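You operate a simulated robot arm through the tools that you are given. There is no shell and no other tool. Be economical: measure what you need, move in short steps, check, and stop when the job is done.

You run a simulated robot arm. Do the job below in one go: nothing can be reset, and whatever is moved stays where it is left.

TASK
Put bulbs in the tall rack's two empty cups and open their valves.
Fine: the bulb in the first hole of the red hole board goes in the third cup, the one in its third hole in the fourth; open the main valve too.
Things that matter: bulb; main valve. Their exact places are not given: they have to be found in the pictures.

The check looks at the end state, three seconds after you hand in, the way a careful person would. Anything else that was tipped, shoved, dropped, spilled or broken makes it a failure.

THE ROBOT
A 6-joint arm with a two-finger parallel gripper on a trunk, on a base that drives. Base frame: it is fixed to the floor where the robot stands at the start and does not move with it; the origin is under the middle of the robot, x ahead of it, y to its left, z up. Lengths are in m, angles in rad, forces in N, time in s.
With the tool pointing down near the work surface it reaches from about 0.32 to 0.7 m from the robot's upright axis, wherever it stands. Its first joint turns from -2.897 to 2.897 rad. Places, roughly: bulb (6x6x12 cm) [0.5, -0.2, 0.9]; main valve [0.6, -0.7, 1]. Payload 4.1 kg.
Tool frame: the origin (TCP) lies between the finger pads and is the grasp point; the fingertips stand 0.023 m ahead of it; z points along the fingers, y is the line along which they close. Largest opening 0.094 m; finger width 0.038, thickness 0.01; the body of the gripper, 0.054 by 0.096 m, starts 0.039 m behind the TCP.
Orientation is told as [roll, pitch, yaw] about the base's x, y, z axes, in that order, counted from this pose: with the fingers straight down and closing along the base's y, the tool's x points along the base's -x, its y along +y and its z along -z.

THE INTERFACE
- The arm moves only by the tool send_rows. Its argument "plan" is a list that holds one entry, the list of rows, each a list of 7 numbers: the shift along the tool's x, y, z in m, then the turn, a rotation vector about the tool's x, y, z in rad, then the finger opening in m, from 0 to 0.094. In form: [[[tx, ty, tz, wx, wy, wz, claw], ...]]. A call has 1 to 8 rows; each row shifts and turns the commanded pose from where the row before left it, along the tool's axes as they then stand. Each row takes 0.2 s and may step no farther than 0.05 m and 0.15 rad from the row before; otherwise, or with a gripper value out of range, the whole call is refused. A pose out of reach is approached as far as the arm can. The call stops where the force on the tool passes 40 N (or 10 N more than at its start, if that is more) or the arm is blocked; 0.2 s more then pass. The fingers move at their own pace (about 0.045 m/s each) and stop on an object; they squeeze with about 37 N. The grip force told is the motor's: it shows also when the fingers shut on nothing. Time passes only in rows, and 0.2 s behind the last, so rows that do not move let the fingers close. The reply holds the time, the measured pose of the TCP, the force on the tool along the base axes, the opening and the grip force, in the units named above and with some noise, with the torque about the TCP (base axes, N m) and any sound that the robot's microphone picked up.
- Cameras (640 x 400 px; columns grow to the right, rows downward): "scene" is now at [0.0057, 0.148, 1.5738]; the picture's right is [-0.58, -0.82, 0.00], its down [-0.47, 0.33, -0.82] and it looks along [0.67, -0.47, -0.57] (base axes); focal length 269 px, centre (320, 200). "wrist" rides on the gripper at [0.086, 0.016, -0.075] in the tool frame; the picture's right is [-0.18, 0.98, 0.00], its down [-0.58, -0.11, -0.81] and it looks along [-0.79, -0.15, 0.59] (tool axes); focal length 243 px, centre (320, 200).
- grab_frame(camera): a new picture of that camera. It takes no simulated time.
- slide_trunk(by): slides the trunk up (or, below 0, down) by that many m; the arm and the scene camera ride with it, the base frame stays. It gives what a move gives, with no picture.
- roll_base(legs): drives the robot by 1 to 6 legs, each [ahead, turn to the left] in m and rad, along the robot's own axes; the way and the turn of a leg run together, so that a leg with both is an arc; at most 1.5 m and 3.142 rad a leg. The arm and the cameras ride along, it lands a little off, and it stops where it bumps. It gives what a move gives.
- head_to(pan, tilt): turns the head with the scene camera to pan (to the left, within 2.705 rad either way) and tilt (down, from -0.506 to 1.204), counted from straight ahead of the robot. It gives what a move gives.
- pixel_to_xyz(camera, pixels): for up to 12 pixels [column, row] of the newest picture of that camera ("zoom" is the newest enlarged one), the place [x, y, z] in the base frame of the surface seen there, good to about 0.003 m, but the place of the scene camera against the robot may be out by one fixed shift of up to 0.025 m in any direction. It takes no simulated time.
- zoom(camera, box): a new picture of the part [left, top, right, bottom] of that camera's present view, enlarged. It takes no simulated time.
- close_job(): hands the job in; it is judged then, once.

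Go step by step. Measure first, check grasps and placings, and put right what went wrong. The budget is 80 turns and 52 pictures, counting those below and the enlarged ones. Unless the task says otherwise, let go and move clear before handing in, and close with one line.

The tools are called as a command line: name --argument value ..., lists and objects as JSON in quotes. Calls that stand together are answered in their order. send_rows: Moves the arm, as the interface text tells. Its arguments: {"type":"object","properties":{"plan":{"type":"array","items":{"type":"array","items":{"type":"array","items":{"type":"number"}}}}},"required":["plan"]} The other tools are called the same way: slide_trunk (by) slides the trunk up or down; roll_base (legs) drives the base; head_to (pan, tilt) turns the head that bears the scene camera; grab_frame (camera) takes a picture; pixel_to_xyz (camera, pixels) gives the place of the surface under pixels of a picture; zoom (camera, box) takes an enlarged picture of a part of a camera's view; close_job () hands the job in.

At the start:

```text
time: 0.0
eef_pos: [0.2464, -0.3357, 1.0007]
orientation: [0.0, 0.0, -0.005]
force: [0.3, -1.0, 0.6]
ft_torque: [0.01, 0.02, 0.0]
gripper_width: 0.0939
gripper_force: 0.1
trunk travel left (down, up): [-0.525, 0.065]
robot x, y, heading: [-0.0023, 0.0124, 0.003]
head pan, tilt: [-0.616, 0.613]
```

scene: 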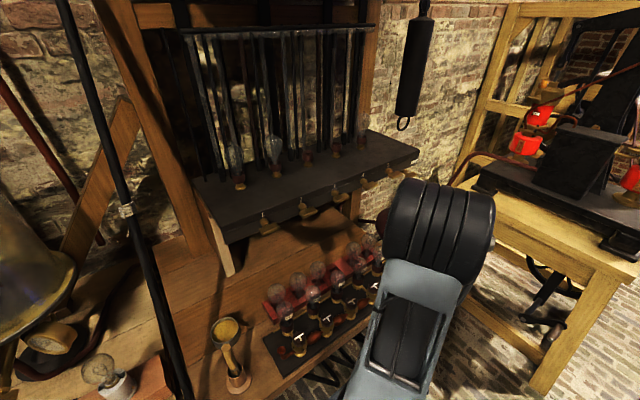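
wrist: 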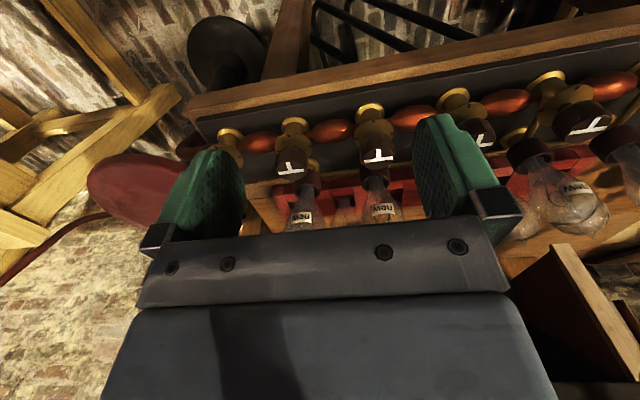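

The scene shows a tall rack with bulbs around (230-370,150-185), valves on its front edge (265-395,165-230), and a red hole board around (280-380,240-310). I'll zoom in on both.

zoom --camera "scene" --box '[180, 20, 440, 240]'

zoom --camera "scene" --box '[200, 210, 420, 400]'

```text
1.82 times, centred on (310, 130) of scene
```

zoom: 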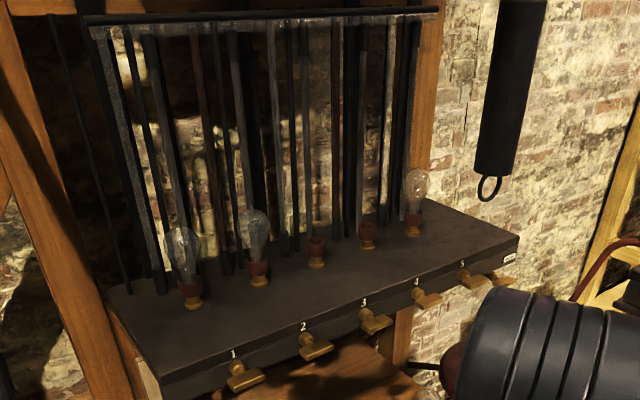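

```text
2.11 times, centred on (310, 305) of scene
```

zoom: 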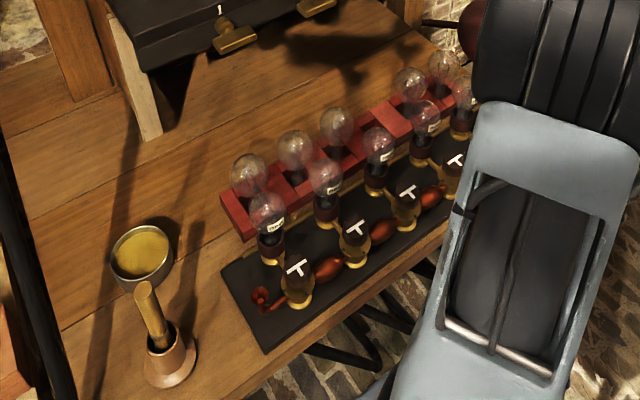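

Cups 3 and 4 are empty. I need coordinates and a look at the right end of the rack, where the arm blocks the view.

pixel_to_xyz --camera "zoom" --pixels '[[250, 170], [295, 145], [337, 122], [411, 82], [443, 65], [268, 205], [325, 172], [379, 145], [427, 115], [230, 215], [395, 118], [300, 270]]'

zoom --camera "scene" --box '[330, 130, 430, 230]'

```text
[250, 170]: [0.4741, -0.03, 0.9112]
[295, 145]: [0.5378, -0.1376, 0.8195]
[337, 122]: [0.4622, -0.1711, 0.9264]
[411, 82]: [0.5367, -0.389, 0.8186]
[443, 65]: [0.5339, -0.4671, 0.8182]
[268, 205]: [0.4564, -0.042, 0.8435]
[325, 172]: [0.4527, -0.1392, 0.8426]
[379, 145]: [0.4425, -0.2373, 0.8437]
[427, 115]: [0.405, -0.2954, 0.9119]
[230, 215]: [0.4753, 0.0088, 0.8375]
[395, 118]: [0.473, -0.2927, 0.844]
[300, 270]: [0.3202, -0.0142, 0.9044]
```

```text
4.00 times, centred on (380, 180) of scene
```

zoom: 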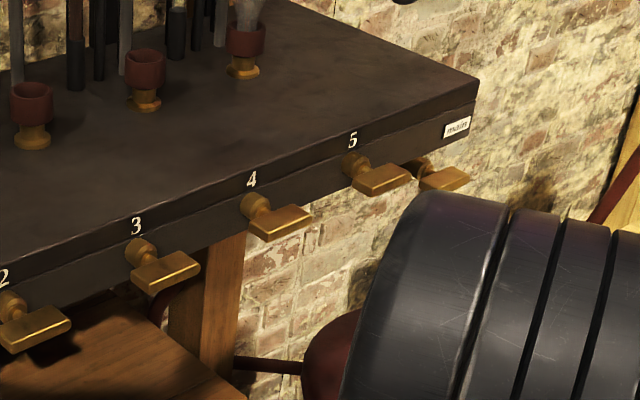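

Main valve sits at the right end of the front edge (about (440,175) in scene). The wrist camera is upside down; zoom there for the board's labels.

zoom --camera "wrist" --box '[180, 60, 640, 260]'

pixel_to_xyz --camera "scene" --pixels '[[240, 185], [277, 170], [309, 157], [337, 149], [362, 143], [266, 228], [309, 212], [340, 197], [366, 181], [395, 172], [440, 175], [410, 155]]'

```text
1.39 times, centred on (410, 160) of wrist
```

zoom: 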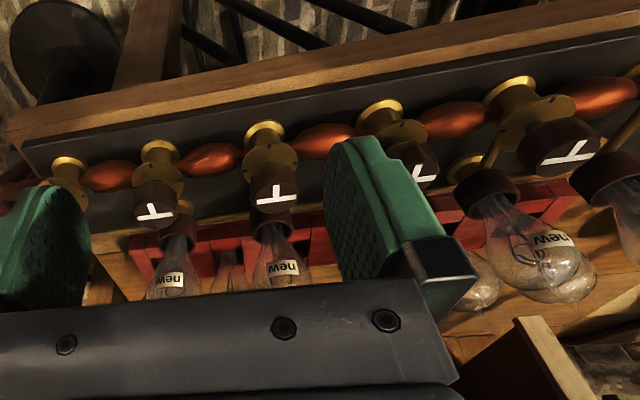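

```text
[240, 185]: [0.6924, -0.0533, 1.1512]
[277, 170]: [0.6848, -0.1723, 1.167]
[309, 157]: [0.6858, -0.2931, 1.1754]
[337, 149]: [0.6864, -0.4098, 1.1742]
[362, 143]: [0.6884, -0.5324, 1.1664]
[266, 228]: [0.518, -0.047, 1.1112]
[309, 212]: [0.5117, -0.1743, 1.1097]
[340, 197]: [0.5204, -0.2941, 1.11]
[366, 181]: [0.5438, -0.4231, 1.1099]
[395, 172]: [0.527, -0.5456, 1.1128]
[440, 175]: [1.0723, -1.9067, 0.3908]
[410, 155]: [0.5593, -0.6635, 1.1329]
```

Front valves are about 12 cm apart at y -0.05…-0.66, and cups 3 and 4 are near (0.686,-0.293) and (0.686,-0.41). I'll swing the arm back to clear the view.

send_rows --plan '[[[0.04, -0.02, -0.01, 0, 0, 0, 0.094], [0.04, -0.02, -0.01, 0, 0, 0, 0.094], [0.04, -0.02, -0.01, 0, 0, 0, 0.094], [0.04, -0.02, -0.01, 0, 0, 0, 0.094], [0.04, -0.02, -0.01, 0, 0, 0, 0.094], [0.04, -0.02, -0.01, 0, 0, 0, 0.094]]]'

head_to --pan -0.75 --tilt 0.7

grab_frame --camera "scene"

```text
time: 1.4
eef_pos: [0.004, -0.4529, 1.058]
orientation: [0.0, -0.001, -0.004]
force: [-0.7, -0.2, 1.2]
ft_torque: [0.0, -0.03, -0.02]
gripper_width: 0.0939
gripper_force: 0.0
trunk travel left (down, up): [-0.525, 0.065]
robot x, y, heading: [-0.0017, 0.0183, -0.004]
head pan, tilt: [-0.616, 0.613]
```

```text
time: 2.1
eef_pos: [0.0058, -0.4525, 1.0582]
orientation: [0.001, 0.0, -0.005]
force: [0.0, -0.3, 0.8]
ft_torque: [-0.03, 0.0, -0.02]
gripper_width: 0.0937
gripper_force: 0.0
trunk travel left (down, up): [-0.525, 0.065]
robot x, y, heading: [-0.0042, 0.0198, -0.004]
head pan, tilt: [-0.75, 0.7]
```

```text
45 pictures are left
```

scene: 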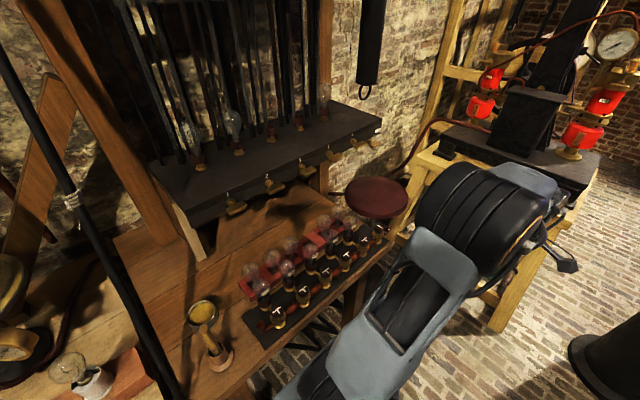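

zoom --camera "scene" --box '[230, 190, 400, 340]'

zoom --camera "scene" --box '[220, 110, 400, 220]'

```text
2.67 times, centred on (315, 265) of scene
```

zoom: 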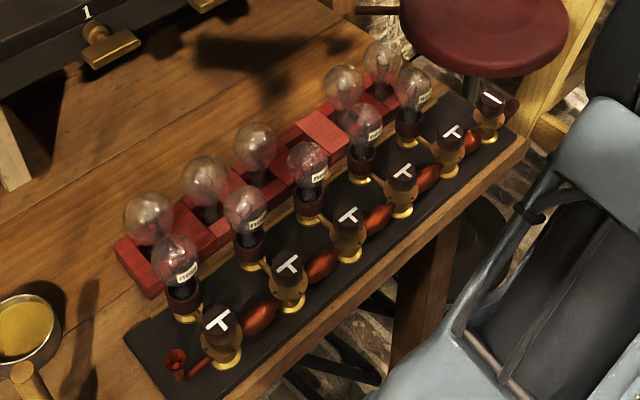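

```text
3.56 times, centred on (310, 165) of scene
```

zoom: 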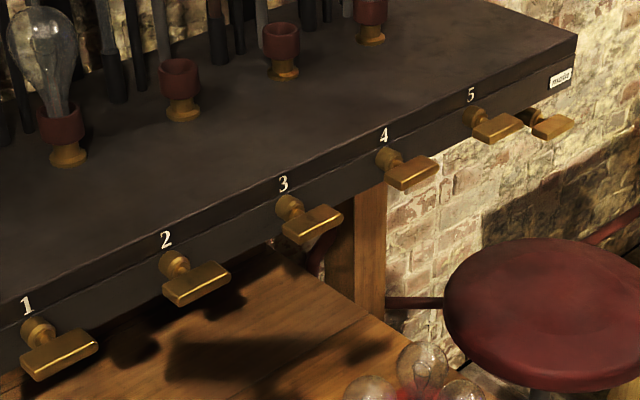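

The low manifold has labelled "new" bulbs in front and the red board with unlabelled bulbs behind. I'll measure the board's bulbs, red segments and stool.

zoom --camera "scene" --box '[235, 200, 345, 300]'

pixel_to_xyz --camera "scene" --pixels '[[370, 198], [270, 280], [241, 283], [316, 238], [251, 270], [276, 255], [295, 243], [328, 220], [343, 210], [263, 300], [278, 325], [290, 316]]'

```text
4.00 times, centred on (290, 250) of scene
```

zoom: 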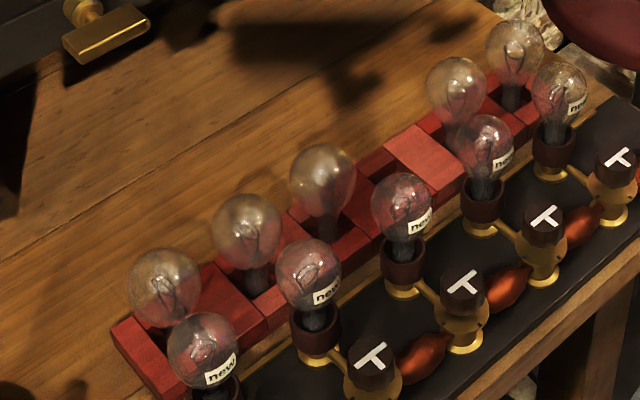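

```text
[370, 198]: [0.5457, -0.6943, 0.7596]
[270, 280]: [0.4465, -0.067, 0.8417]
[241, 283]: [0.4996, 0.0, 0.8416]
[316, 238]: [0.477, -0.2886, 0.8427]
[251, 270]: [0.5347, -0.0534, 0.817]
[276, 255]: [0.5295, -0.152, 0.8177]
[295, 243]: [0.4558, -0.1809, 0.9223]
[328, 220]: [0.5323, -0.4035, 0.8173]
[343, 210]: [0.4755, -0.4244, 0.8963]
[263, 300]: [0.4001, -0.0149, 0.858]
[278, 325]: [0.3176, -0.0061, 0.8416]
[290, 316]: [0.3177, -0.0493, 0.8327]
```

Bulbs stand ~7.5 cm apart in the board. I plan to stand near (0.10,-0.25) so all targets are in reach; first check the floor to the right and behind.

head_to --pan -1.9 --tilt 0.75

grab_frame --camera "scene"

head_to --pan -0.2 --tilt 1.1

grab_frame --camera "scene"

```text
time: 3.5
eef_pos: [0.0043, -0.4512, 1.0586]
orientation: [0.001, -0.002, -0.005]
force: [0.7, -1.2, -0.5]
ft_torque: [-0.02, 0.0, 0.02]
gripper_width: 0.0941
gripper_force: 0.1
trunk travel left (down, up): [-0.525, 0.065]
robot x, y, heading: [0.0, 0.0164, -0.001]
head pan, tilt: [-1.901, 0.75]
```

```text
41 pictures are left
```

scene: 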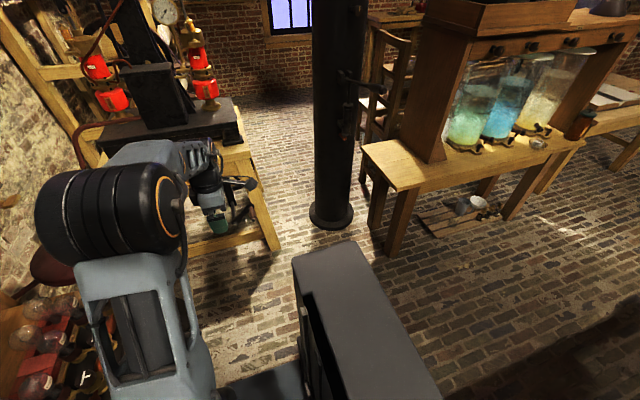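

```text
time: 5.2
eef_pos: [0.0054, -0.4527, 1.0583]
orientation: [0.001, -0.001, -0.005]
force: [0.3, -0.4, 0.2]
ft_torque: [-0.02, 0.04, 0.01]
gripper_width: 0.0942
gripper_force: 0.1
trunk travel left (down, up): [-0.525, 0.065]
robot x, y, heading: [-0.0007, 0.0163, 0.004]
head pan, tilt: [-0.201, 1.1]
```

```text
40 pictures are left
```

scene: 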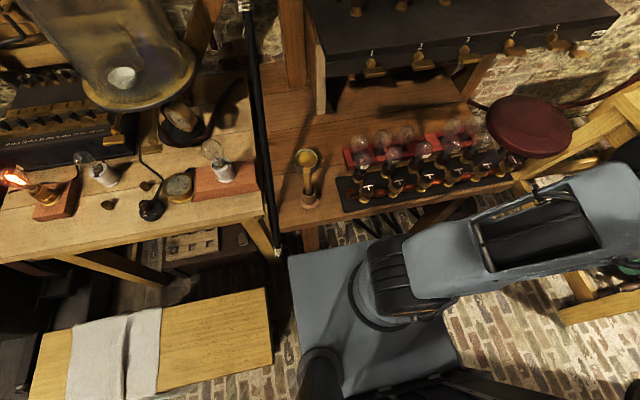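

The base deck reaches near the table. I'll measure its front edge, the table edge and shoulder.

pixel_to_xyz --camera "scene" --pixels '[[295, 262], [400, 240], [310, 222], [420, 196], [390, 260], [450, 330], [285, 253], [520, 170], [600, 270], [560, 300], [262, 150], [530, 100]]'

```text
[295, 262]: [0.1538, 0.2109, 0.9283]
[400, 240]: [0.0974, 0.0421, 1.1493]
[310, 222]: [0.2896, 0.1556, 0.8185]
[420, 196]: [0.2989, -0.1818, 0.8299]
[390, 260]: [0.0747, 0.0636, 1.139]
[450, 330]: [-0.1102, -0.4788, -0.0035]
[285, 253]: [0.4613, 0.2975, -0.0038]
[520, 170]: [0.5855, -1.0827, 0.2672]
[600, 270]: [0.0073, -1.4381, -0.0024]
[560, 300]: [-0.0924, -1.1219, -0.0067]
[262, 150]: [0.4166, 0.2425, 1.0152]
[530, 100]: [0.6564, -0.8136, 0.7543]
```

Clearance to the table edge (x≈0.29) is ~0.12 m. I'll turn right, drive 0.26, and turn back, then creep ahead.

roll_base --legs '[[0, -1.57], [0.26, 0], [0, 1.57], [0.06, 0]]'

head_to --pan 0.1 --tilt 0.75

grab_frame --camera "scene"

```text
time: 15.3
eef_pos: [0.0889, -0.706, 1.0588]
orientation: [0.0, -0.001, 0.039]
force: [-0.3, 0.2, 0.3]
ft_torque: [0.0, 0.0, -0.02]
gripper_width: 0.0937
gripper_force: 0.1
trunk travel left (down, up): [-0.525, 0.065]
robot x, y, heading: [0.0638, -0.2384, 0.039]
head pan, tilt: [-0.201, 1.1]
```

```text
time: 16.1
eef_pos: [0.0882, -0.7054, 1.0569]
orientation: [0.002, 0.001, 0.037]
force: [-0.8, 0.1, -0.2]
ft_torque: [-0.03, 0.0, -0.01]
gripper_width: 0.0941
gripper_force: 0.0
trunk travel left (down, up): [-0.525, 0.065]
robot x, y, heading: [0.0647, -0.2343, 0.041]
head pan, tilt: [0.099, 0.75]
```

```text
39 pictures are left
```

scene: 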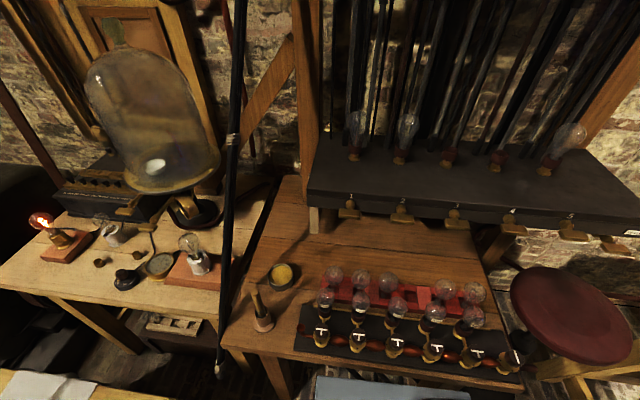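

Robot is at (0.065,-0.235) with a good frontal view. Zooming on the board and the valves.

zoom --camera "scene" --box '[290, 250, 530, 390]'

pixel_to_xyz --camera "zoom" --pixels '[[110, 80], [190, 85], [265, 95], [415, 110], [495, 120], [95, 130], [187, 135], [283, 150], [90, 85], [160, 115], [315, 120], [345, 110]]'

zoom --camera "scene" --box '[330, 90, 640, 270]'

pixel_to_xyz --camera "scene" --pixels '[[355, 157], [402, 159], [448, 158], [498, 160], [545, 170], [348, 213], [402, 218], [456, 224], [514, 229], [574, 237], [614, 248], [448, 150]]'

```text
2.67 times, centred on (410, 320) of scene
```

zoom: 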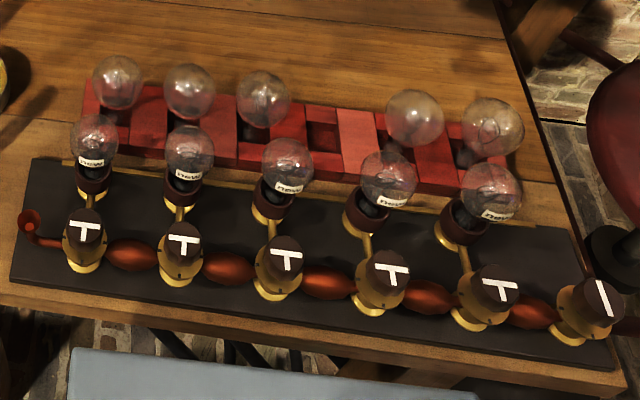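

```text
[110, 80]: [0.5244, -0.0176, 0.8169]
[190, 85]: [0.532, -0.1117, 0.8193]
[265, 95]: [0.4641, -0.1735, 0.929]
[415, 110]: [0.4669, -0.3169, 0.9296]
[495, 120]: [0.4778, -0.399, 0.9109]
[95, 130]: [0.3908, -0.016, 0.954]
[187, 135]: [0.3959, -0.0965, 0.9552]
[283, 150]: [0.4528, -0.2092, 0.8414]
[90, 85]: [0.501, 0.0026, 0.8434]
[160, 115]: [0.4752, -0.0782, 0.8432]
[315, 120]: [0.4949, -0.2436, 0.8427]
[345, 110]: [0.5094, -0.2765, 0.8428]
```

```text
2.06 times, centred on (485, 180) of scene
```

zoom: 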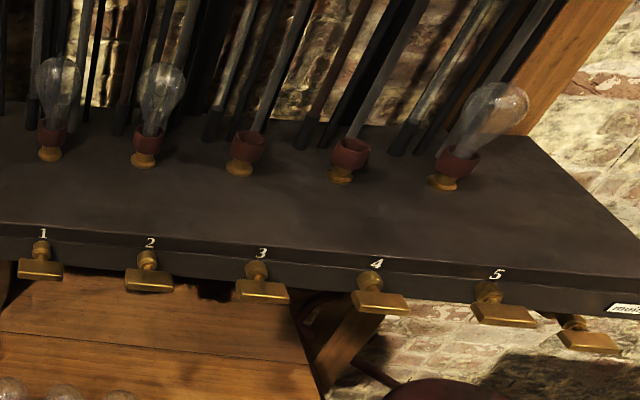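

```text
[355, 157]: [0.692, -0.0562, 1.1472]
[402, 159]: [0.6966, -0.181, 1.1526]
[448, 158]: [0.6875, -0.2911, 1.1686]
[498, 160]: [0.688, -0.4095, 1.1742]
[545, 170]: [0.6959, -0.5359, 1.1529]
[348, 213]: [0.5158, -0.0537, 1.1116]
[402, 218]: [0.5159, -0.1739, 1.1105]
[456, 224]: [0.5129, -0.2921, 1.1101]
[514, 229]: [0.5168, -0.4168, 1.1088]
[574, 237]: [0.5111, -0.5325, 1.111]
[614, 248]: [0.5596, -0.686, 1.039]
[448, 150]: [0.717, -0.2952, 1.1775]
```

Rear bulbs sit at y≈-0.02, -0.10, -0.175 (hole 4 empty at (322,135) of the zoom), then two more. Hole 1 is at left, as the rack numbering goes. I'll bring the wrist camera in front of the board to measure exactly.

send_rows --plan '[[[-0.025, 0.04, 0, 0, 0, 0, 0.094], [-0.025, 0.04, 0, 0, 0, 0, 0.094], [-0.03, 0.04, 0, 0, 0, 0, 0.094], [-0.03, 0.04, 0, 0, 0, 0, 0.094], [-0.03, 0.04, 0, 0, 0, 0, 0.094], [-0.03, 0.04, -0.005, 0, 0, 0, 0.094], [-0.03, 0.04, -0.005, 0, 0, 0, 0.094], [-0.03, 0.04, -0.005, 0, 0, 0, 0.094]]]'

send_rows --plan '[[[-0.01, 0.045, -0.005, 0, 0, 0, 0.094], [-0.01, 0.045, -0.005, 0, 0, 0, 0.094], [0, 0.045, -0.005, 0, 0, 0, 0.094], [0, 0.045, 0, 0, 0, 0, 0.094], [0, 0.045, 0, 0, 0, 0, 0.094]]]'

grab_frame --camera "wrist"

```text
refused: row 6 steps farther than a row can; nothing moved
```

```text
time: 17.3
eef_pos: [0.0987, -0.4791, 1.0726]
orientation: [0.0, -0.001, 0.035]
force: [0.2, -0.4, 0.5]
ft_torque: [0.0, 0.01, -0.02]
gripper_width: 0.0939
gripper_force: 0.2
trunk travel left (down, up): [-0.525, 0.065]
robot x, y, heading: [0.0615, -0.2411, 0.043]
head pan, tilt: [0.099, 0.75]
```

```text
36 pictures are left
```

wrist: 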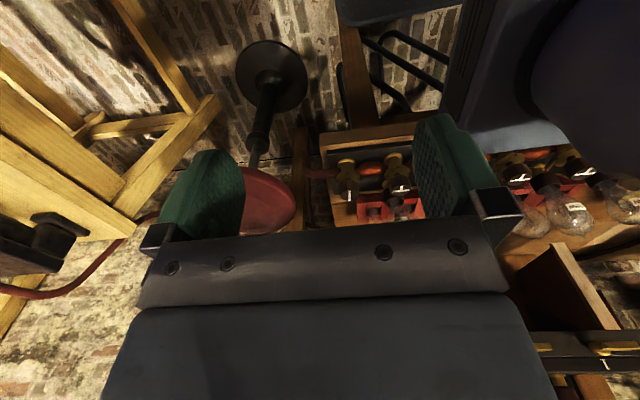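

One batch was refused, so I'm at (0.10,-0.48). Continue: out in x, then along y.

send_rows --plan '[[[-0.045, 0, 0, 0, 0, 0, 0.094], [-0.045, 0, 0, 0, 0, 0, 0.094], [-0.045, 0, 0, 0, 0, 0, 0.094], [-0.045, 0, 0, 0, 0, 0, 0.094], [-0.035, 0.03, 0, 0, 0, 0, 0.094], [-0.035, 0.03, 0, 0, 0, 0, 0.094]]]'

send_rows --plan '[[[0, 0.048, 0, 0, 0, 0, 0.094], [0, 0.048, 0, 0, 0, 0, 0.094], [0, 0.048, 0, 0, 0, 0, 0.094], [0, 0.048, 0, 0, 0, 0, 0.094], [0, 0.048, 0, 0, 0, 0, 0.094], [0, 0.03, 0, 0, 0, 0, 0.094]]]'

grab_frame --camera "wrist"

```text
time: 18.7
eef_pos: [0.3509, -0.4095, 1.0748]
orientation: [0.0, 0.001, 0.035]
force: [-0.9, -0.5, 0.3]
ft_torque: [0.02, 0.0, -0.01]
gripper_width: 0.0937
gripper_force: 0.0
trunk travel left (down, up): [-0.525, 0.065]
robot x, y, heading: [0.0642, -0.2347, 0.041]
head pan, tilt: [0.099, 0.75]
```

```text
time: 20.1
eef_pos: [0.34, -0.1402, 1.0729]
orientation: [0.0, 0.0, 0.034]
force: [0.0, 0.3, 1.0]
ft_torque: [0.01, 0.03, 0.0]
gripper_width: 0.094
gripper_force: 0.2
trunk travel left (down, up): [-0.525, 0.065]
robot x, y, heading: [0.0641, -0.2367, 0.041]
head pan, tilt: [0.099, 0.75]
```

```text
35 pictures are left
```

wrist: 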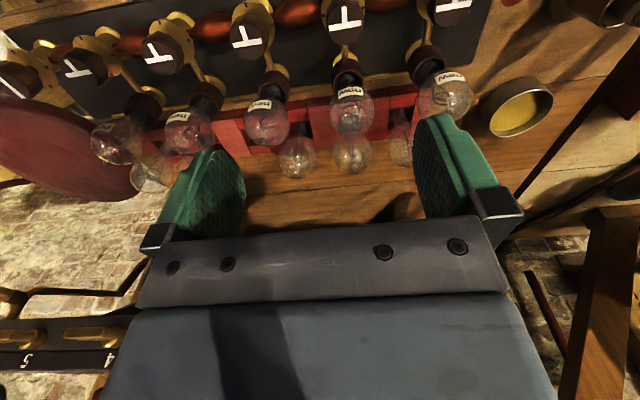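

Rear bulbs 3, 2, 1 are at (298,157), (352,155), (402,147) in the wrist view. Measuring these and front bulbs.

zoom --camera "wrist" --box '[230, 70, 480, 230]'

pixel_to_xyz --camera "wrist" --pixels '[[298, 157], [298, 172], [352, 155], [352, 170], [402, 145], [402, 160], [268, 120], [352, 110], [446, 92], [325, 125], [230, 138], [380, 118]]'

```text
2.50 times, centred on (355, 150) of wrist
```

zoom: 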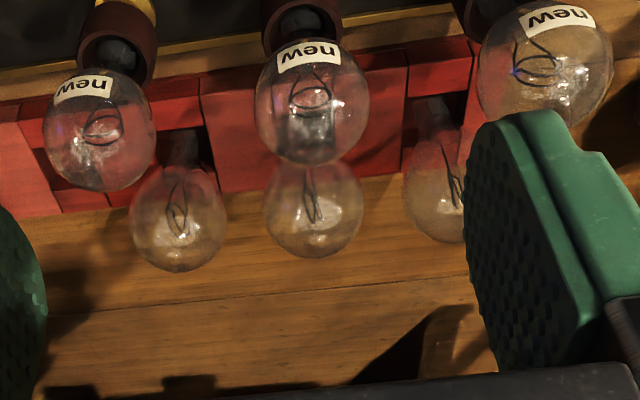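

```text
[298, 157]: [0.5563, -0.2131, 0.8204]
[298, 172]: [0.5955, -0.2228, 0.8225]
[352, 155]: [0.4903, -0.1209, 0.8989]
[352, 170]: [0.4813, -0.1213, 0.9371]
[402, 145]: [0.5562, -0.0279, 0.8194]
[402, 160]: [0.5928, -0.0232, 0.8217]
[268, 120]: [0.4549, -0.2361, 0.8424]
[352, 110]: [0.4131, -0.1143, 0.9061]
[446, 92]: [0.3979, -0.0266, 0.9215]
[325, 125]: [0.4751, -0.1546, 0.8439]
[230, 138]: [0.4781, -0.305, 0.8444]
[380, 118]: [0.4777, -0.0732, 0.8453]
```

Rear bulb heads are near (0.475, -0.043/-0.115/-0.187, 0.912), r≈0.025; the scene camera seems ~2 cm off in y. Before picking the grip yaw I want the tube clearance behind cups 3/4.

zoom --camera "scene" --box '[390, 60, 570, 190]'

pixel_to_xyz --camera "zoom" --pixels '[[75, 255], [180, 240], [225, 295], [180, 305], [310, 320], [350, 330], [205, 320], [385, 330], [240, 250], [400, 260], [560, 290], [207, 345]]'

```text
3.08 times, centred on (480, 125) of scene
```

zoom: 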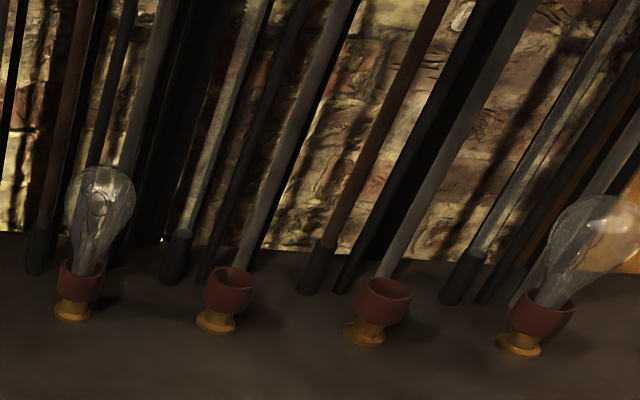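

```text
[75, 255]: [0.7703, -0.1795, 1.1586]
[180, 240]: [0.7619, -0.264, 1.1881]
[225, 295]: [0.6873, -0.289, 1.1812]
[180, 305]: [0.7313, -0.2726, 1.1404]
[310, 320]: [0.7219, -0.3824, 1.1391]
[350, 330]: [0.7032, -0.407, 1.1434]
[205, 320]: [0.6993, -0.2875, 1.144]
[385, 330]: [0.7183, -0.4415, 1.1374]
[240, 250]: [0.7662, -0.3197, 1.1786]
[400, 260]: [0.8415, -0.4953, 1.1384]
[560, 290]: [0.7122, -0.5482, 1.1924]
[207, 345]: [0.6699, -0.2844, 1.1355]
```

Tubes stand at x≈0.765, ~7 cm behind the cup centres, so a 45° grip axis works for both picking and placing. Rotating the tool to yaw -45° with a 0.35 rad lean.

send_rows --plan '[[[0, 0, 0, 0, 0, 0.14, 0.08], [0, 0, 0, 0, 0, 0.14, 0.08], [0, 0, 0, 0, 0, 0.14, 0.08], [0, 0, 0, 0, 0, 0.14, 0.08], [0, 0, 0, 0, 0, 0.14, 0.08], [0, 0, 0, 0, 0, 0.119, 0.08]]]'

send_rows --plan '[[[0, 0, 0, -0.0825, -0.0825, 0, 0.08], [0, 0, 0, -0.0825, -0.0825, 0, 0.08], [0, 0, 0, -0.0825, -0.0825, 0, 0.08]]]'

```text
time: 21.5
eef_pos: [0.3391, -0.1422, 1.0737]
orientation: [0.002, 0.0, -0.786]
force: [0.1, 0.5, 0.4]
ft_torque: [-0.03, -0.01, 0.01]
gripper_width: 0.0799
gripper_force: 0.0
trunk travel left (down, up): [-0.525, 0.065]
robot x, y, heading: [0.0645, -0.2366, 0.04]
head pan, tilt: [0.099, 0.75]
```

```text
time: 22.3
eef_pos: [0.3548, -0.1319, 1.0879]
orientation: [0.253, -0.245, -0.814]
force: [0.0, -0.1, -0.4]
ft_torque: [-0.01, 0.01, 0.02]
gripper_width: 0.08
gripper_force: 0.1
out of reach, approached as far as the arm can: row 2, 3
trunk travel left (down, up): [-0.525, 0.065]
robot x, y, heading: [0.0665, -0.2361, 0.038]
head pan, tilt: [0.099, 0.75]
```

The lean was limited by the close radius; moving outward will resolve it. I'll descend while moving out, to stay under the valve bars (x≈0.51, z≈1.10).

send_rows --plan '[[[0.0046, 0.019, 0.0303, 0, 0, 0, 0.075], [0.0046, 0.019, 0.0303, 0, 0, 0, 0.075], [0.0046, 0.019, 0.0303, 0, 0, 0, 0.075]]]'

grab_frame --camera "wrist"

```text
time: 23.1
eef_pos: [0.4168, -0.08, 1.0158]
orientation: [0.253, -0.245, -0.815]
force: [0.3, 0.2, 0.0]
ft_torque: [0.0, 0.02, 0.01]
gripper_width: 0.075
gripper_force: 0.1
trunk travel left (down, up): [-0.525, 0.065]
robot x, y, heading: [0.0637, -0.2402, 0.044]
head pan, tilt: [0.099, 0.75]
```

```text
32 pictures are left
```

wrist: 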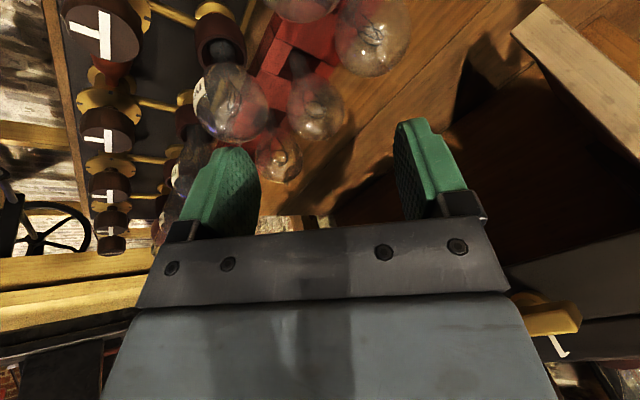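

Ray-casting the head at (373,36) gives bulb 1 at (0.475,-0.044), matching my earlier value. Moving above it.

send_rows --plan '[[[-0.0042, 0.0304, 0.0175, 0, 0, 0, 0.075], [-0.0042, 0.0304, 0.0175, 0, 0, 0, 0.075], [0, 0, 0, 0, 0, 0, 0.075]]]'

grab_frame --camera "wrist"

```text
time: 23.9
eef_pos: [0.4746, -0.042, 0.9998]
orientation: [0.254, -0.244, -0.815]
force: [0.1, 0.5, 0.6]
ft_torque: [0.03, 0.0, 0.0]
gripper_width: 0.0749
gripper_force: 0.0
trunk travel left (down, up): [-0.525, 0.065]
robot x, y, heading: [0.061, -0.2394, 0.038]
head pan, tilt: [0.099, 0.75]
```

```text
31 pictures are left
```

wrist: 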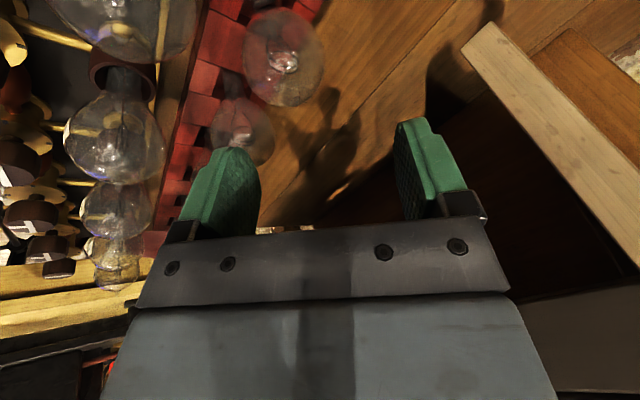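

Bulb 1 head appears at (283,57), giving (0.475,-0.039); TCP is over it. Descending straight to z≈0.924.

send_rows --plan '[[[0.0061, -0.0061, 0.0238, 0, 0, 0, 0.075], [0.0061, -0.0061, 0.0238, 0, 0, 0, 0.075], [0.0061, -0.0061, 0.0238, 0, 0, 0, 0.075], [0, 0, 0, 0, 0, 0, 0.075]]]'

grab_frame --camera "wrist"

zoom --camera "scene" --box '[270, 200, 450, 350]'

```text
time: 24.9
eef_pos: [0.4737, -0.0427, 0.9227]
orientation: [0.25, -0.246, -0.814]
force: [-0.5, -0.8, -0.5]
ft_torque: [-0.03, 0.01, 0.0]
gripper_width: 0.0748
gripper_force: 0.0
trunk travel left (down, up): [-0.525, 0.065]
robot x, y, heading: [0.0643, -0.237, 0.042]
head pan, tilt: [0.099, 0.75]
```

```text
30 pictures are left
```

wrist: 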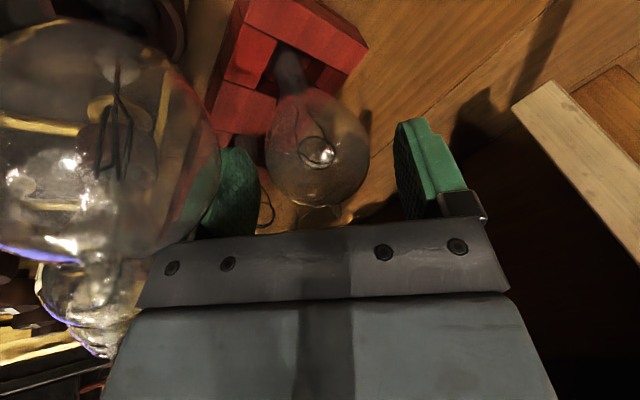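

```text
2.67 times, centred on (360, 275) of scene
```

zoom: 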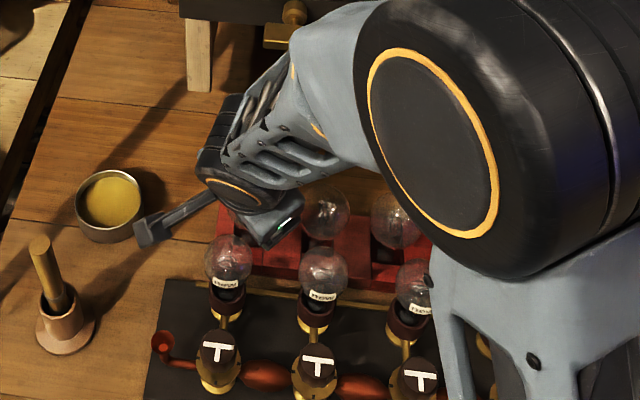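

The bulb is centred between the pads (cols 270-370 between 240 and 400). Closing.

send_rows --plan '[[[0, 0, 0, 0, 0, 0, 0.04], [0, 0, 0, 0, 0, 0, 0.04], [0, 0, 0, 0, 0, 0, 0.04]]]'

```text
time: 25.7
eef_pos: [0.4731, -0.0439, 0.9232]
orientation: [0.253, -0.243, -0.815]
force: [0.2, -0.7, 0.0]
ft_torque: [-0.02, -0.02, 0.0]
gripper_width: 0.0521
gripper_force: 29.9
trunk travel left (down, up): [-0.525, 0.065]
robot x, y, heading: [0.0617, -0.2419, 0.04]
head pan, tilt: [0.099, 0.75]
```

Gripped at 0.052 m. Lifting out, easing back from the valve bars as I rise.

send_rows --plan '[[[-0.0073, 0.0073, -0.0282, 0, 0, 0, 0.04], [-0.0045, 0.0045, -0.035, 0, 0, 0, 0.04], [-0.0045, 0.0045, -0.035, 0, 0, 0, 0.04], [-0.0057, 0.0057, -0.0396, 0, 0, 0, 0.04], [-0.0007, 0.0007, -0.0316, 0, 0, 0, 0.04], [0.0217, -0.0217, -0.0325, 0, 0, 0, 0.04]]]'

grab_frame --camera "scene"

grab_frame --camera "wrist"

```text
time: 27.1
eef_pos: [0.4056, -0.0425, 1.1137]
orientation: [0.251, -0.244, -0.812]
force: [0.4, -0.4, -0.6]
ft_torque: [-0.02, 0.01, 0.0]
gripper_width: 0.0523
gripper_force: 29.7
trunk travel left (down, up): [-0.525, 0.065]
robot x, y, heading: [0.0667, -0.2397, 0.04]
head pan, tilt: [0.099, 0.75]
```

```text
28 pictures are left
```

scene: 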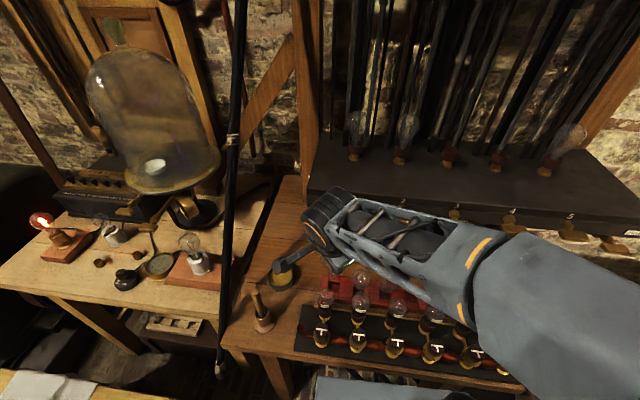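

```text
27 pictures are left
```

wrist: 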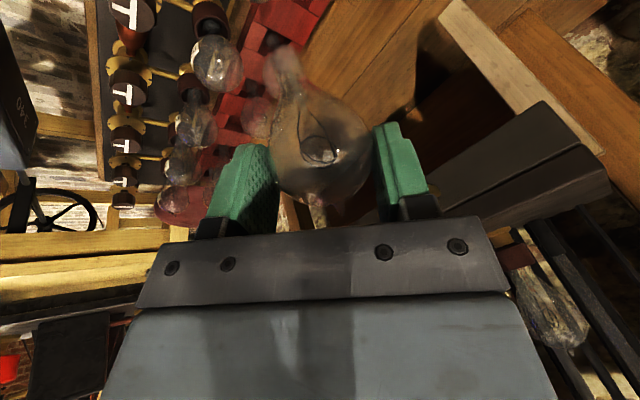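

Bulb 1 is held upright. Raise to z≈1.32 clear of the shelf, then move right toward cup 3 and look with the wrist camera.

send_rows --plan '[[[-0.0109, 0.0109, -0.0423, 0, 0, 0, 0.04], [-0.0109, 0.0109, -0.0423, 0, 0, 0, 0.04], [-0.0109, 0.0109, -0.0423, 0, 0, 0, 0.04], [-0.0109, 0.0109, -0.0423, 0, 0, 0, 0.04], [-0.0109, 0.0109, -0.0423, 0, 0, 0, 0.04]]]'

send_rows --plan '[[[-0.0318, -0.0318, 0, 0, 0, 0, 0.04], [-0.0318, -0.0318, 0, 0, 0, 0, 0.04], [-0.0318, -0.0318, 0, 0, 0, 0, 0.04], [-0.0318, -0.0318, 0, 0, 0, 0, 0.04], [-0.0318, -0.0318, 0, 0, 0, 0, 0.04]]]'

grab_frame --camera "wrist"

```text
time: 28.3
eef_pos: [0.406, -0.0419, 1.3366]
orientation: [0.252, -0.244, -0.813]
force: [0.6, -0.3, 0.5]
ft_torque: [-0.03, 0.02, -0.01]
gripper_width: 0.0522
gripper_force: 29.8
trunk travel left (down, up): [-0.525, 0.065]
robot x, y, heading: [0.0612, -0.2393, 0.042]
head pan, tilt: [0.099, 0.75]
```

```text
time: 29.5
eef_pos: [0.4042, -0.2704, 1.338]
orientation: [0.254, -0.244, -0.815]
force: [0.3, 0.1, -0.5]
ft_torque: [0.04, 0.03, 0.0]
gripper_width: 0.052
gripper_force: 30.2
trunk travel left (down, up): [-0.525, 0.065]
robot x, y, heading: [0.0637, -0.2343, 0.036]
head pan, tilt: [0.099, 0.75]
```

```text
26 pictures are left
```

wrist: 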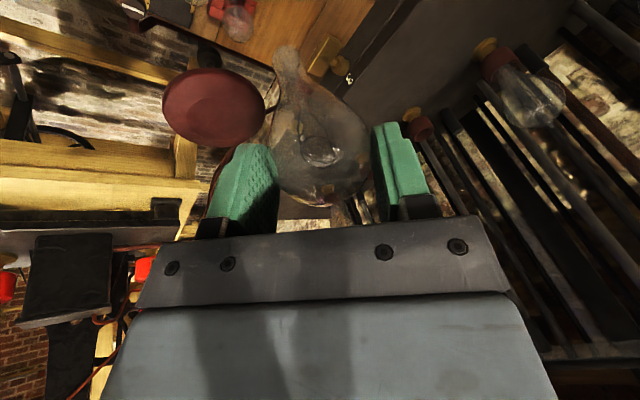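

Cup 2's bulb at (490,55) and empty cup 3 at (415,122) are visible. Measuring.

zoom --camera "wrist" --box '[300, 20, 560, 180]'

pixel_to_xyz --camera "wrist" --pixels '[[408, 113], [415, 122], [422, 128], [428, 122], [484, 46], [492, 58], [500, 65], [325, 52], [350, 78], [370, 80], [326, 62], [440, 150]]'

```text
2.46 times, centred on (430, 100) of wrist
```

zoom: 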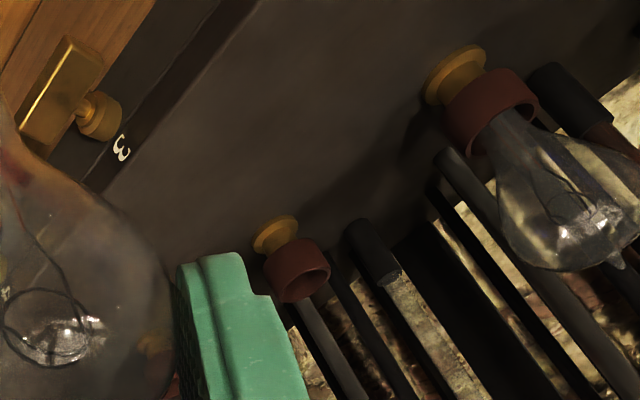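

```text
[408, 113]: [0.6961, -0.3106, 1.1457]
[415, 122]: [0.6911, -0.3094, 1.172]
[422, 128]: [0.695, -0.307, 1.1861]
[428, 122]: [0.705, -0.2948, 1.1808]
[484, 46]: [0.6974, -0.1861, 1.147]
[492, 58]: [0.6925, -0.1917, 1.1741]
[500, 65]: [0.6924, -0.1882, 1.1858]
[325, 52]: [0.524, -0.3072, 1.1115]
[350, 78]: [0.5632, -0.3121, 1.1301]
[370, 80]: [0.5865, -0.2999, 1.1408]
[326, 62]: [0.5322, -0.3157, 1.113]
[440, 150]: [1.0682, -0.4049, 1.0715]
```

Cup 3's centre comes out at (0.709,-0.315), rim z≈1.187; scene shift y≈-0.025, so cup 4 ≈ (0.709,-0.434). Checking the held bulb's base position with a zoom.

zoom --camera "wrist" --box '[240, 30, 400, 220]'

pixel_to_xyz --camera "wrist" --pixels '[[286, 55], [284, 65], [288, 48], [290, 85], [320, 150], [318, 110]]'

```text
2.11 times, centred on (320, 125) of wrist
```

zoom: 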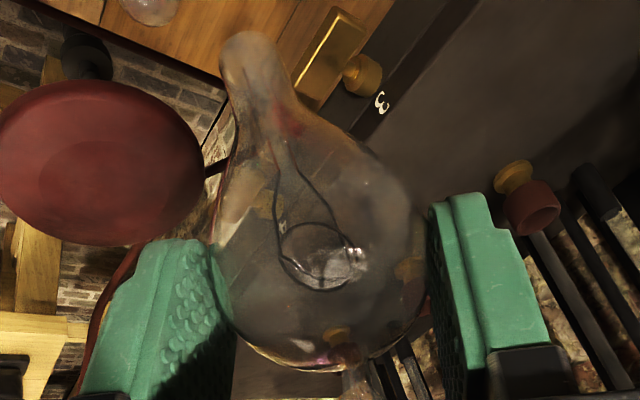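

```text
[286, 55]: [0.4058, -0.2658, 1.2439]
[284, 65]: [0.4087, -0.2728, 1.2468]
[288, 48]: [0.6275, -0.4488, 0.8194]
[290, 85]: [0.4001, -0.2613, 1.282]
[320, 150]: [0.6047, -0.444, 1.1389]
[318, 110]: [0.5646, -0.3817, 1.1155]
```

Base end is near (0.407,-0.268,1.243), about 0.095 below the TCP and nearly under it. Moving over cup 3.

send_rows --plan '[[[-0.0327, 0.0233, 0.0172, 0, 0, 0, 0.04], [-0.0327, 0.0233, 0.0172, 0, 0, 0, 0.04], [-0.0327, 0.0233, 0.0172, 0, 0, 0, 0.04], [-0.0327, 0.0233, 0.0172, 0, 0, 0, 0.04], [-0.0327, 0.0233, 0.0172, 0, 0, 0, 0.04], [-0.0327, 0.0233, 0.0172, 0, 0, 0, 0.04], [-0.0327, 0.0233, 0.0172, 0, 0, 0, 0.04]]]'

zoom --camera "wrist" --box '[200, 0, 480, 220]'

zoom --camera "scene" --box '[330, 60, 570, 210]'

```text
time: 31.1
eef_pos: [0.7025, -0.3134, 1.316]
orientation: [0.253, -0.244, -0.812]
force: [0.1, -0.9, -0.6]
ft_torque: [-0.02, -0.02, -0.01]
gripper_width: 0.052
gripper_force: 29.9
out of reach, approached as far as the arm can: row 7
trunk travel left (down, up): [-0.525, 0.065]
robot x, y, heading: [0.0618, -0.2412, 0.04]
head pan, tilt: [0.099, 0.75]
```

```text
1.82 times, centred on (340, 110) of wrist
```

zoom: 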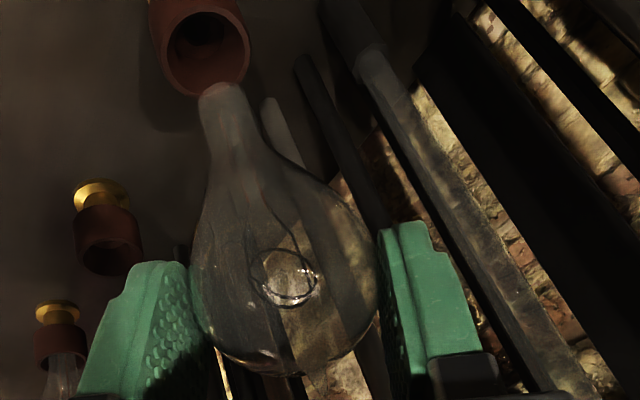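

```text
2.67 times, centred on (450, 135) of scene
```

zoom: 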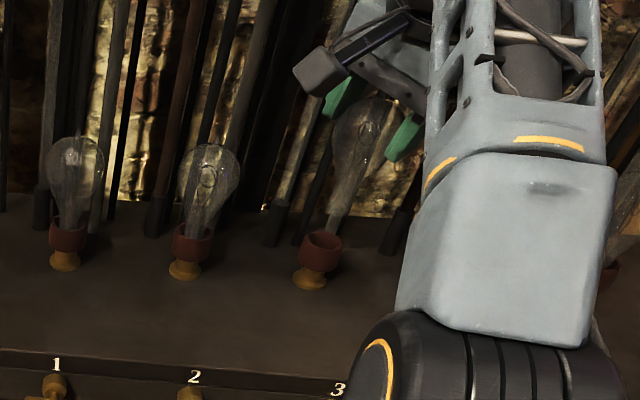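

The arm is just at its reach limit at (0.7025,-0.313). Cup 4 is farther still, so I'll pull back 6 cm and roll the base ahead a little.

send_rows --plan '[[[0.0199, -0.0199, -0.0103, 0, 0, 0, 0.04], [0.0199, -0.0199, -0.0103, 0, 0, 0, 0.04], [0.0199, -0.0199, -0.0103, 0, 0, 0, 0.04]]]'

roll_base --legs '[[0.04, 0]]'

```text
time: 31.9
eef_pos: [0.6115, -0.3144, 1.3158]
orientation: [0.251, -0.245, -0.817]
force: [-0.2, -0.3, -0.1]
ft_torque: [-0.05, -0.01, 0.03]
gripper_width: 0.0517
gripper_force: 29.9
trunk travel left (down, up): [-0.525, 0.065]
robot x, y, heading: [0.0653, -0.2382, 0.043]
head pan, tilt: [0.099, 0.75]
```

```text
time: 32.9
eef_pos: [0.6268, -0.3232, 1.3153]
orientation: [0.252, -0.245, -0.837]
force: [1.0, 0.0, 0.6]
ft_torque: [-0.03, -0.01, -0.01]
gripper_width: 0.0518
gripper_force: 29.8
trunk travel left (down, up): [-0.525, 0.065]
robot x, y, heading: [0.0835, -0.2291, -0.01]
head pan, tilt: [0.099, 0.75]
stopped in leg 1: the robot was blocked; the commanded pose is now the measured one
```

The base bumped after ~2 cm. Check with the scene camera that nothing shifted.

grab_frame --camera "scene"

grab_frame --camera "wrist"

```text
21 pictures are left
```

scene: 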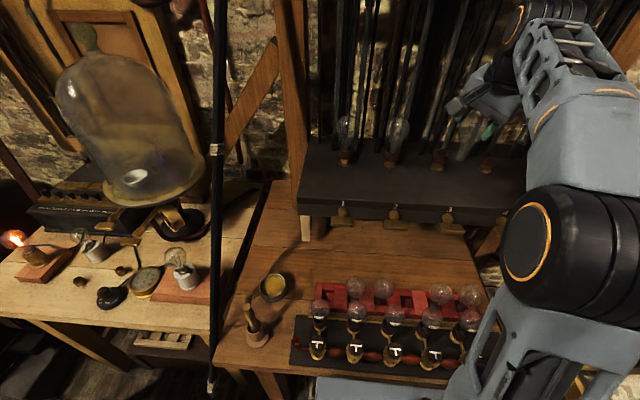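

```text
20 pictures are left
```

wrist: 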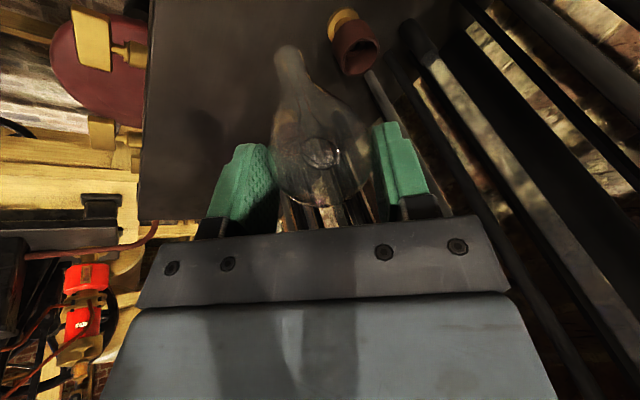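

Nothing was disturbed. Cup 3's opening at (359,57) gives (0.708,-0.313), consistent. Moving 7.9 cm in over it.

send_rows --plan '[[[-0.0235, 0.029, 0.0136, 0, 0, 0, 0.04], [-0.0235, 0.029, 0.0136, 0, 0, 0, 0.04], [0, 0, 0, 0, 0, 0, 0.04]]]'

zoom --camera "wrist" --box '[200, 0, 400, 125]'

```text
time: 33.7
eef_pos: [0.7066, -0.3164, 1.3172]
orientation: [0.25, -0.246, -0.838]
force: [-0.8, -0.2, -0.4]
ft_torque: [0.0, 0.04, -0.01]
gripper_width: 0.0518
gripper_force: 29.9
trunk travel left (down, up): [-0.525, 0.065]
robot x, y, heading: [0.0814, -0.2298, -0.012]
head pan, tilt: [0.099, 0.75]
```

```text
3.20 times, centred on (300, 62) of wrist
```

zoom: 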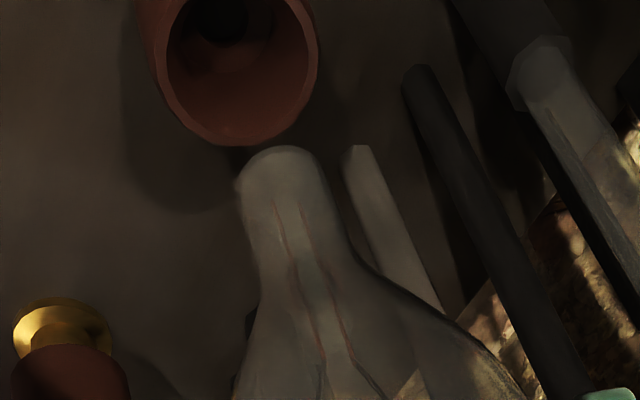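

Tip and cup opening align within ~1.5 mm horizontally. Lowering in small steps.

send_rows --plan '[[[0.0029, -0.0029, 0.0113, 0, 0, 0, 0.04], [0.0029, -0.0029, 0.0113, 0, 0, 0, 0.04], [0.0029, -0.0029, 0.0113, 0, 0, 0, 0.04], [0.0024, -0.0024, 0.0094, 0, 0, 0, 0.04]]]'

zoom --camera "wrist" --box '[200, 0, 440, 200]'

```text
time: 34.7
eef_pos: [0.7045, -0.3149, 1.2725]
orientation: [0.255, -0.25, -0.837]
force: [-1.8, 3.2, 23.8]
ft_torque: [-0.02, -0.24, 0.03]
gripper_width: 0.0527
gripper_force: 29.7
trunk travel left (down, up): [-0.525, 0.065]
robot x, y, heading: [0.0845, -0.2326, -0.01]
head pan, tilt: [0.099, 0.75]
```

```text
2.00 times, centred on (320, 100) of wrist
```

zoom: 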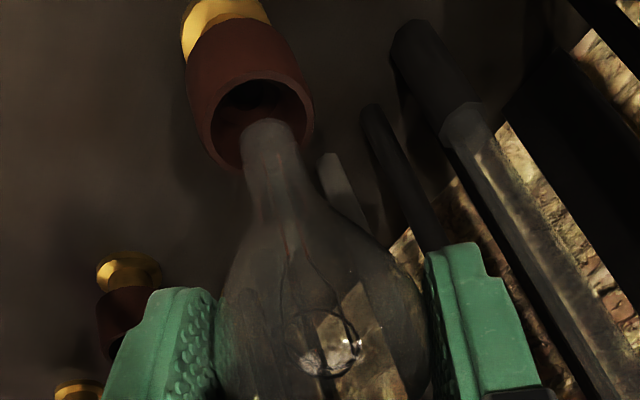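

Contact 24 N at tip level ≈ the rim; the torque suggests the rear-right rim edge. Lift 1.5 cm and re-measure the tip.

send_rows --plan '[[[-0.0036, 0.0036, -0.0141, 0, 0, 0, 0.04], [0, 0, 0, 0, 0, 0, 0.04]]]'

zoom --camera "wrist" --box '[200, 0, 440, 150]'

```text
time: 35.3
eef_pos: [0.7054, -0.3166, 1.2833]
orientation: [0.251, -0.243, -0.838]
force: [0.0, 0.3, -0.2]
ft_torque: [0.0, 0.03, 0.0]
gripper_width: 0.0525
gripper_force: 29.8
trunk travel left (down, up): [-0.525, 0.065]
robot x, y, heading: [0.0849, -0.2308, -0.009]
head pan, tilt: [0.099, 0.75]
```

```text
2.67 times, centred on (320, 75) of wrist
```

zoom: 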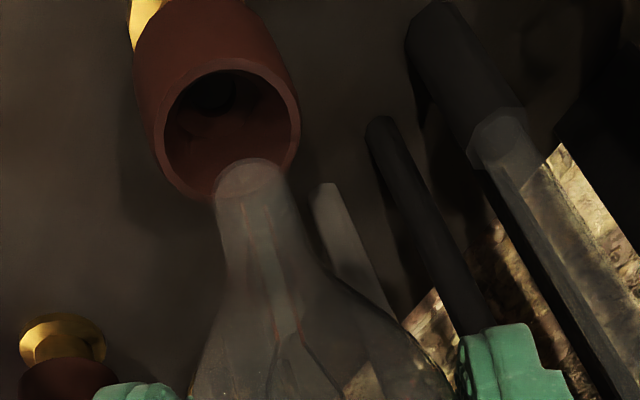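

The tip lies a few mm toward rear-right of the opening, agreeing with the torque. Shift (-0.005,+0.004) and lower again gently.

send_rows --plan '[[[0.0061, -0.0006, -0.0017, 0, 0, 0, 0.04], [0.0024, -0.0024, 0.0094, 0, 0, 0, 0.04], [0.0019, -0.0019, 0.0075, 0, 0, 0, 0.04], [0, 0, 0, 0, 0, 0, 0.04]]]'

```text
time: 36.3
eef_pos: [0.7013, -0.3126, 1.267]
orientation: [0.252, -0.246, -0.839]
force: [-2.3, 1.8, 2.6]
ft_torque: [0.11, 0.12, 0.03]
gripper_width: 0.0524
gripper_force: 30.3
trunk travel left (down, up): [-0.525, 0.065]
robot x, y, heading: [0.0798, -0.2282, -0.008]
head pan, tilt: [0.099, 0.75]
```

Past the previous stop with little force. Continue down.

send_rows --plan '[[[0.0017, -0.0017, 0.0066, 0, 0, 0, 0.04], [0.0017, -0.0017, 0.0066, 0, 0, 0, 0.04], [0, 0, 0, 0, 0, 0, 0.04]]]'

zoom --camera "wrist" --box '[200, 0, 440, 150]'

```text
time: 37.1
eef_pos: [0.701, -0.313, 1.256]
orientation: [0.257, -0.25, -0.838]
force: [-1.3, 1.8, 14.8]
ft_torque: [0.12, 0.05, 0.0]
gripper_width: 0.0524
gripper_force: 30.3
trunk travel left (down, up): [-0.525, 0.065]
robot x, y, heading: [0.0828, -0.2307, -0.012]
head pan, tilt: [0.099, 0.75]
```

```text
2.67 times, centred on (320, 75) of wrist
```

zoom: 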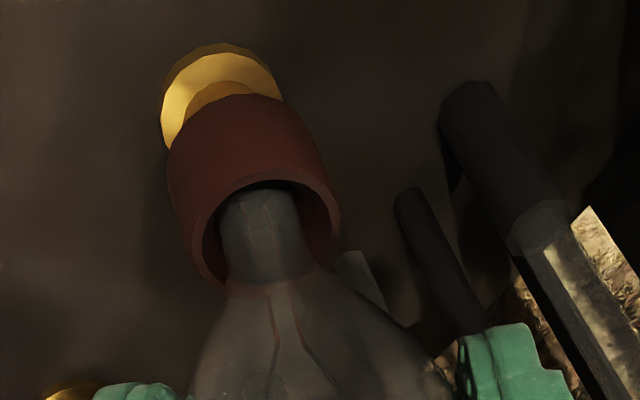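

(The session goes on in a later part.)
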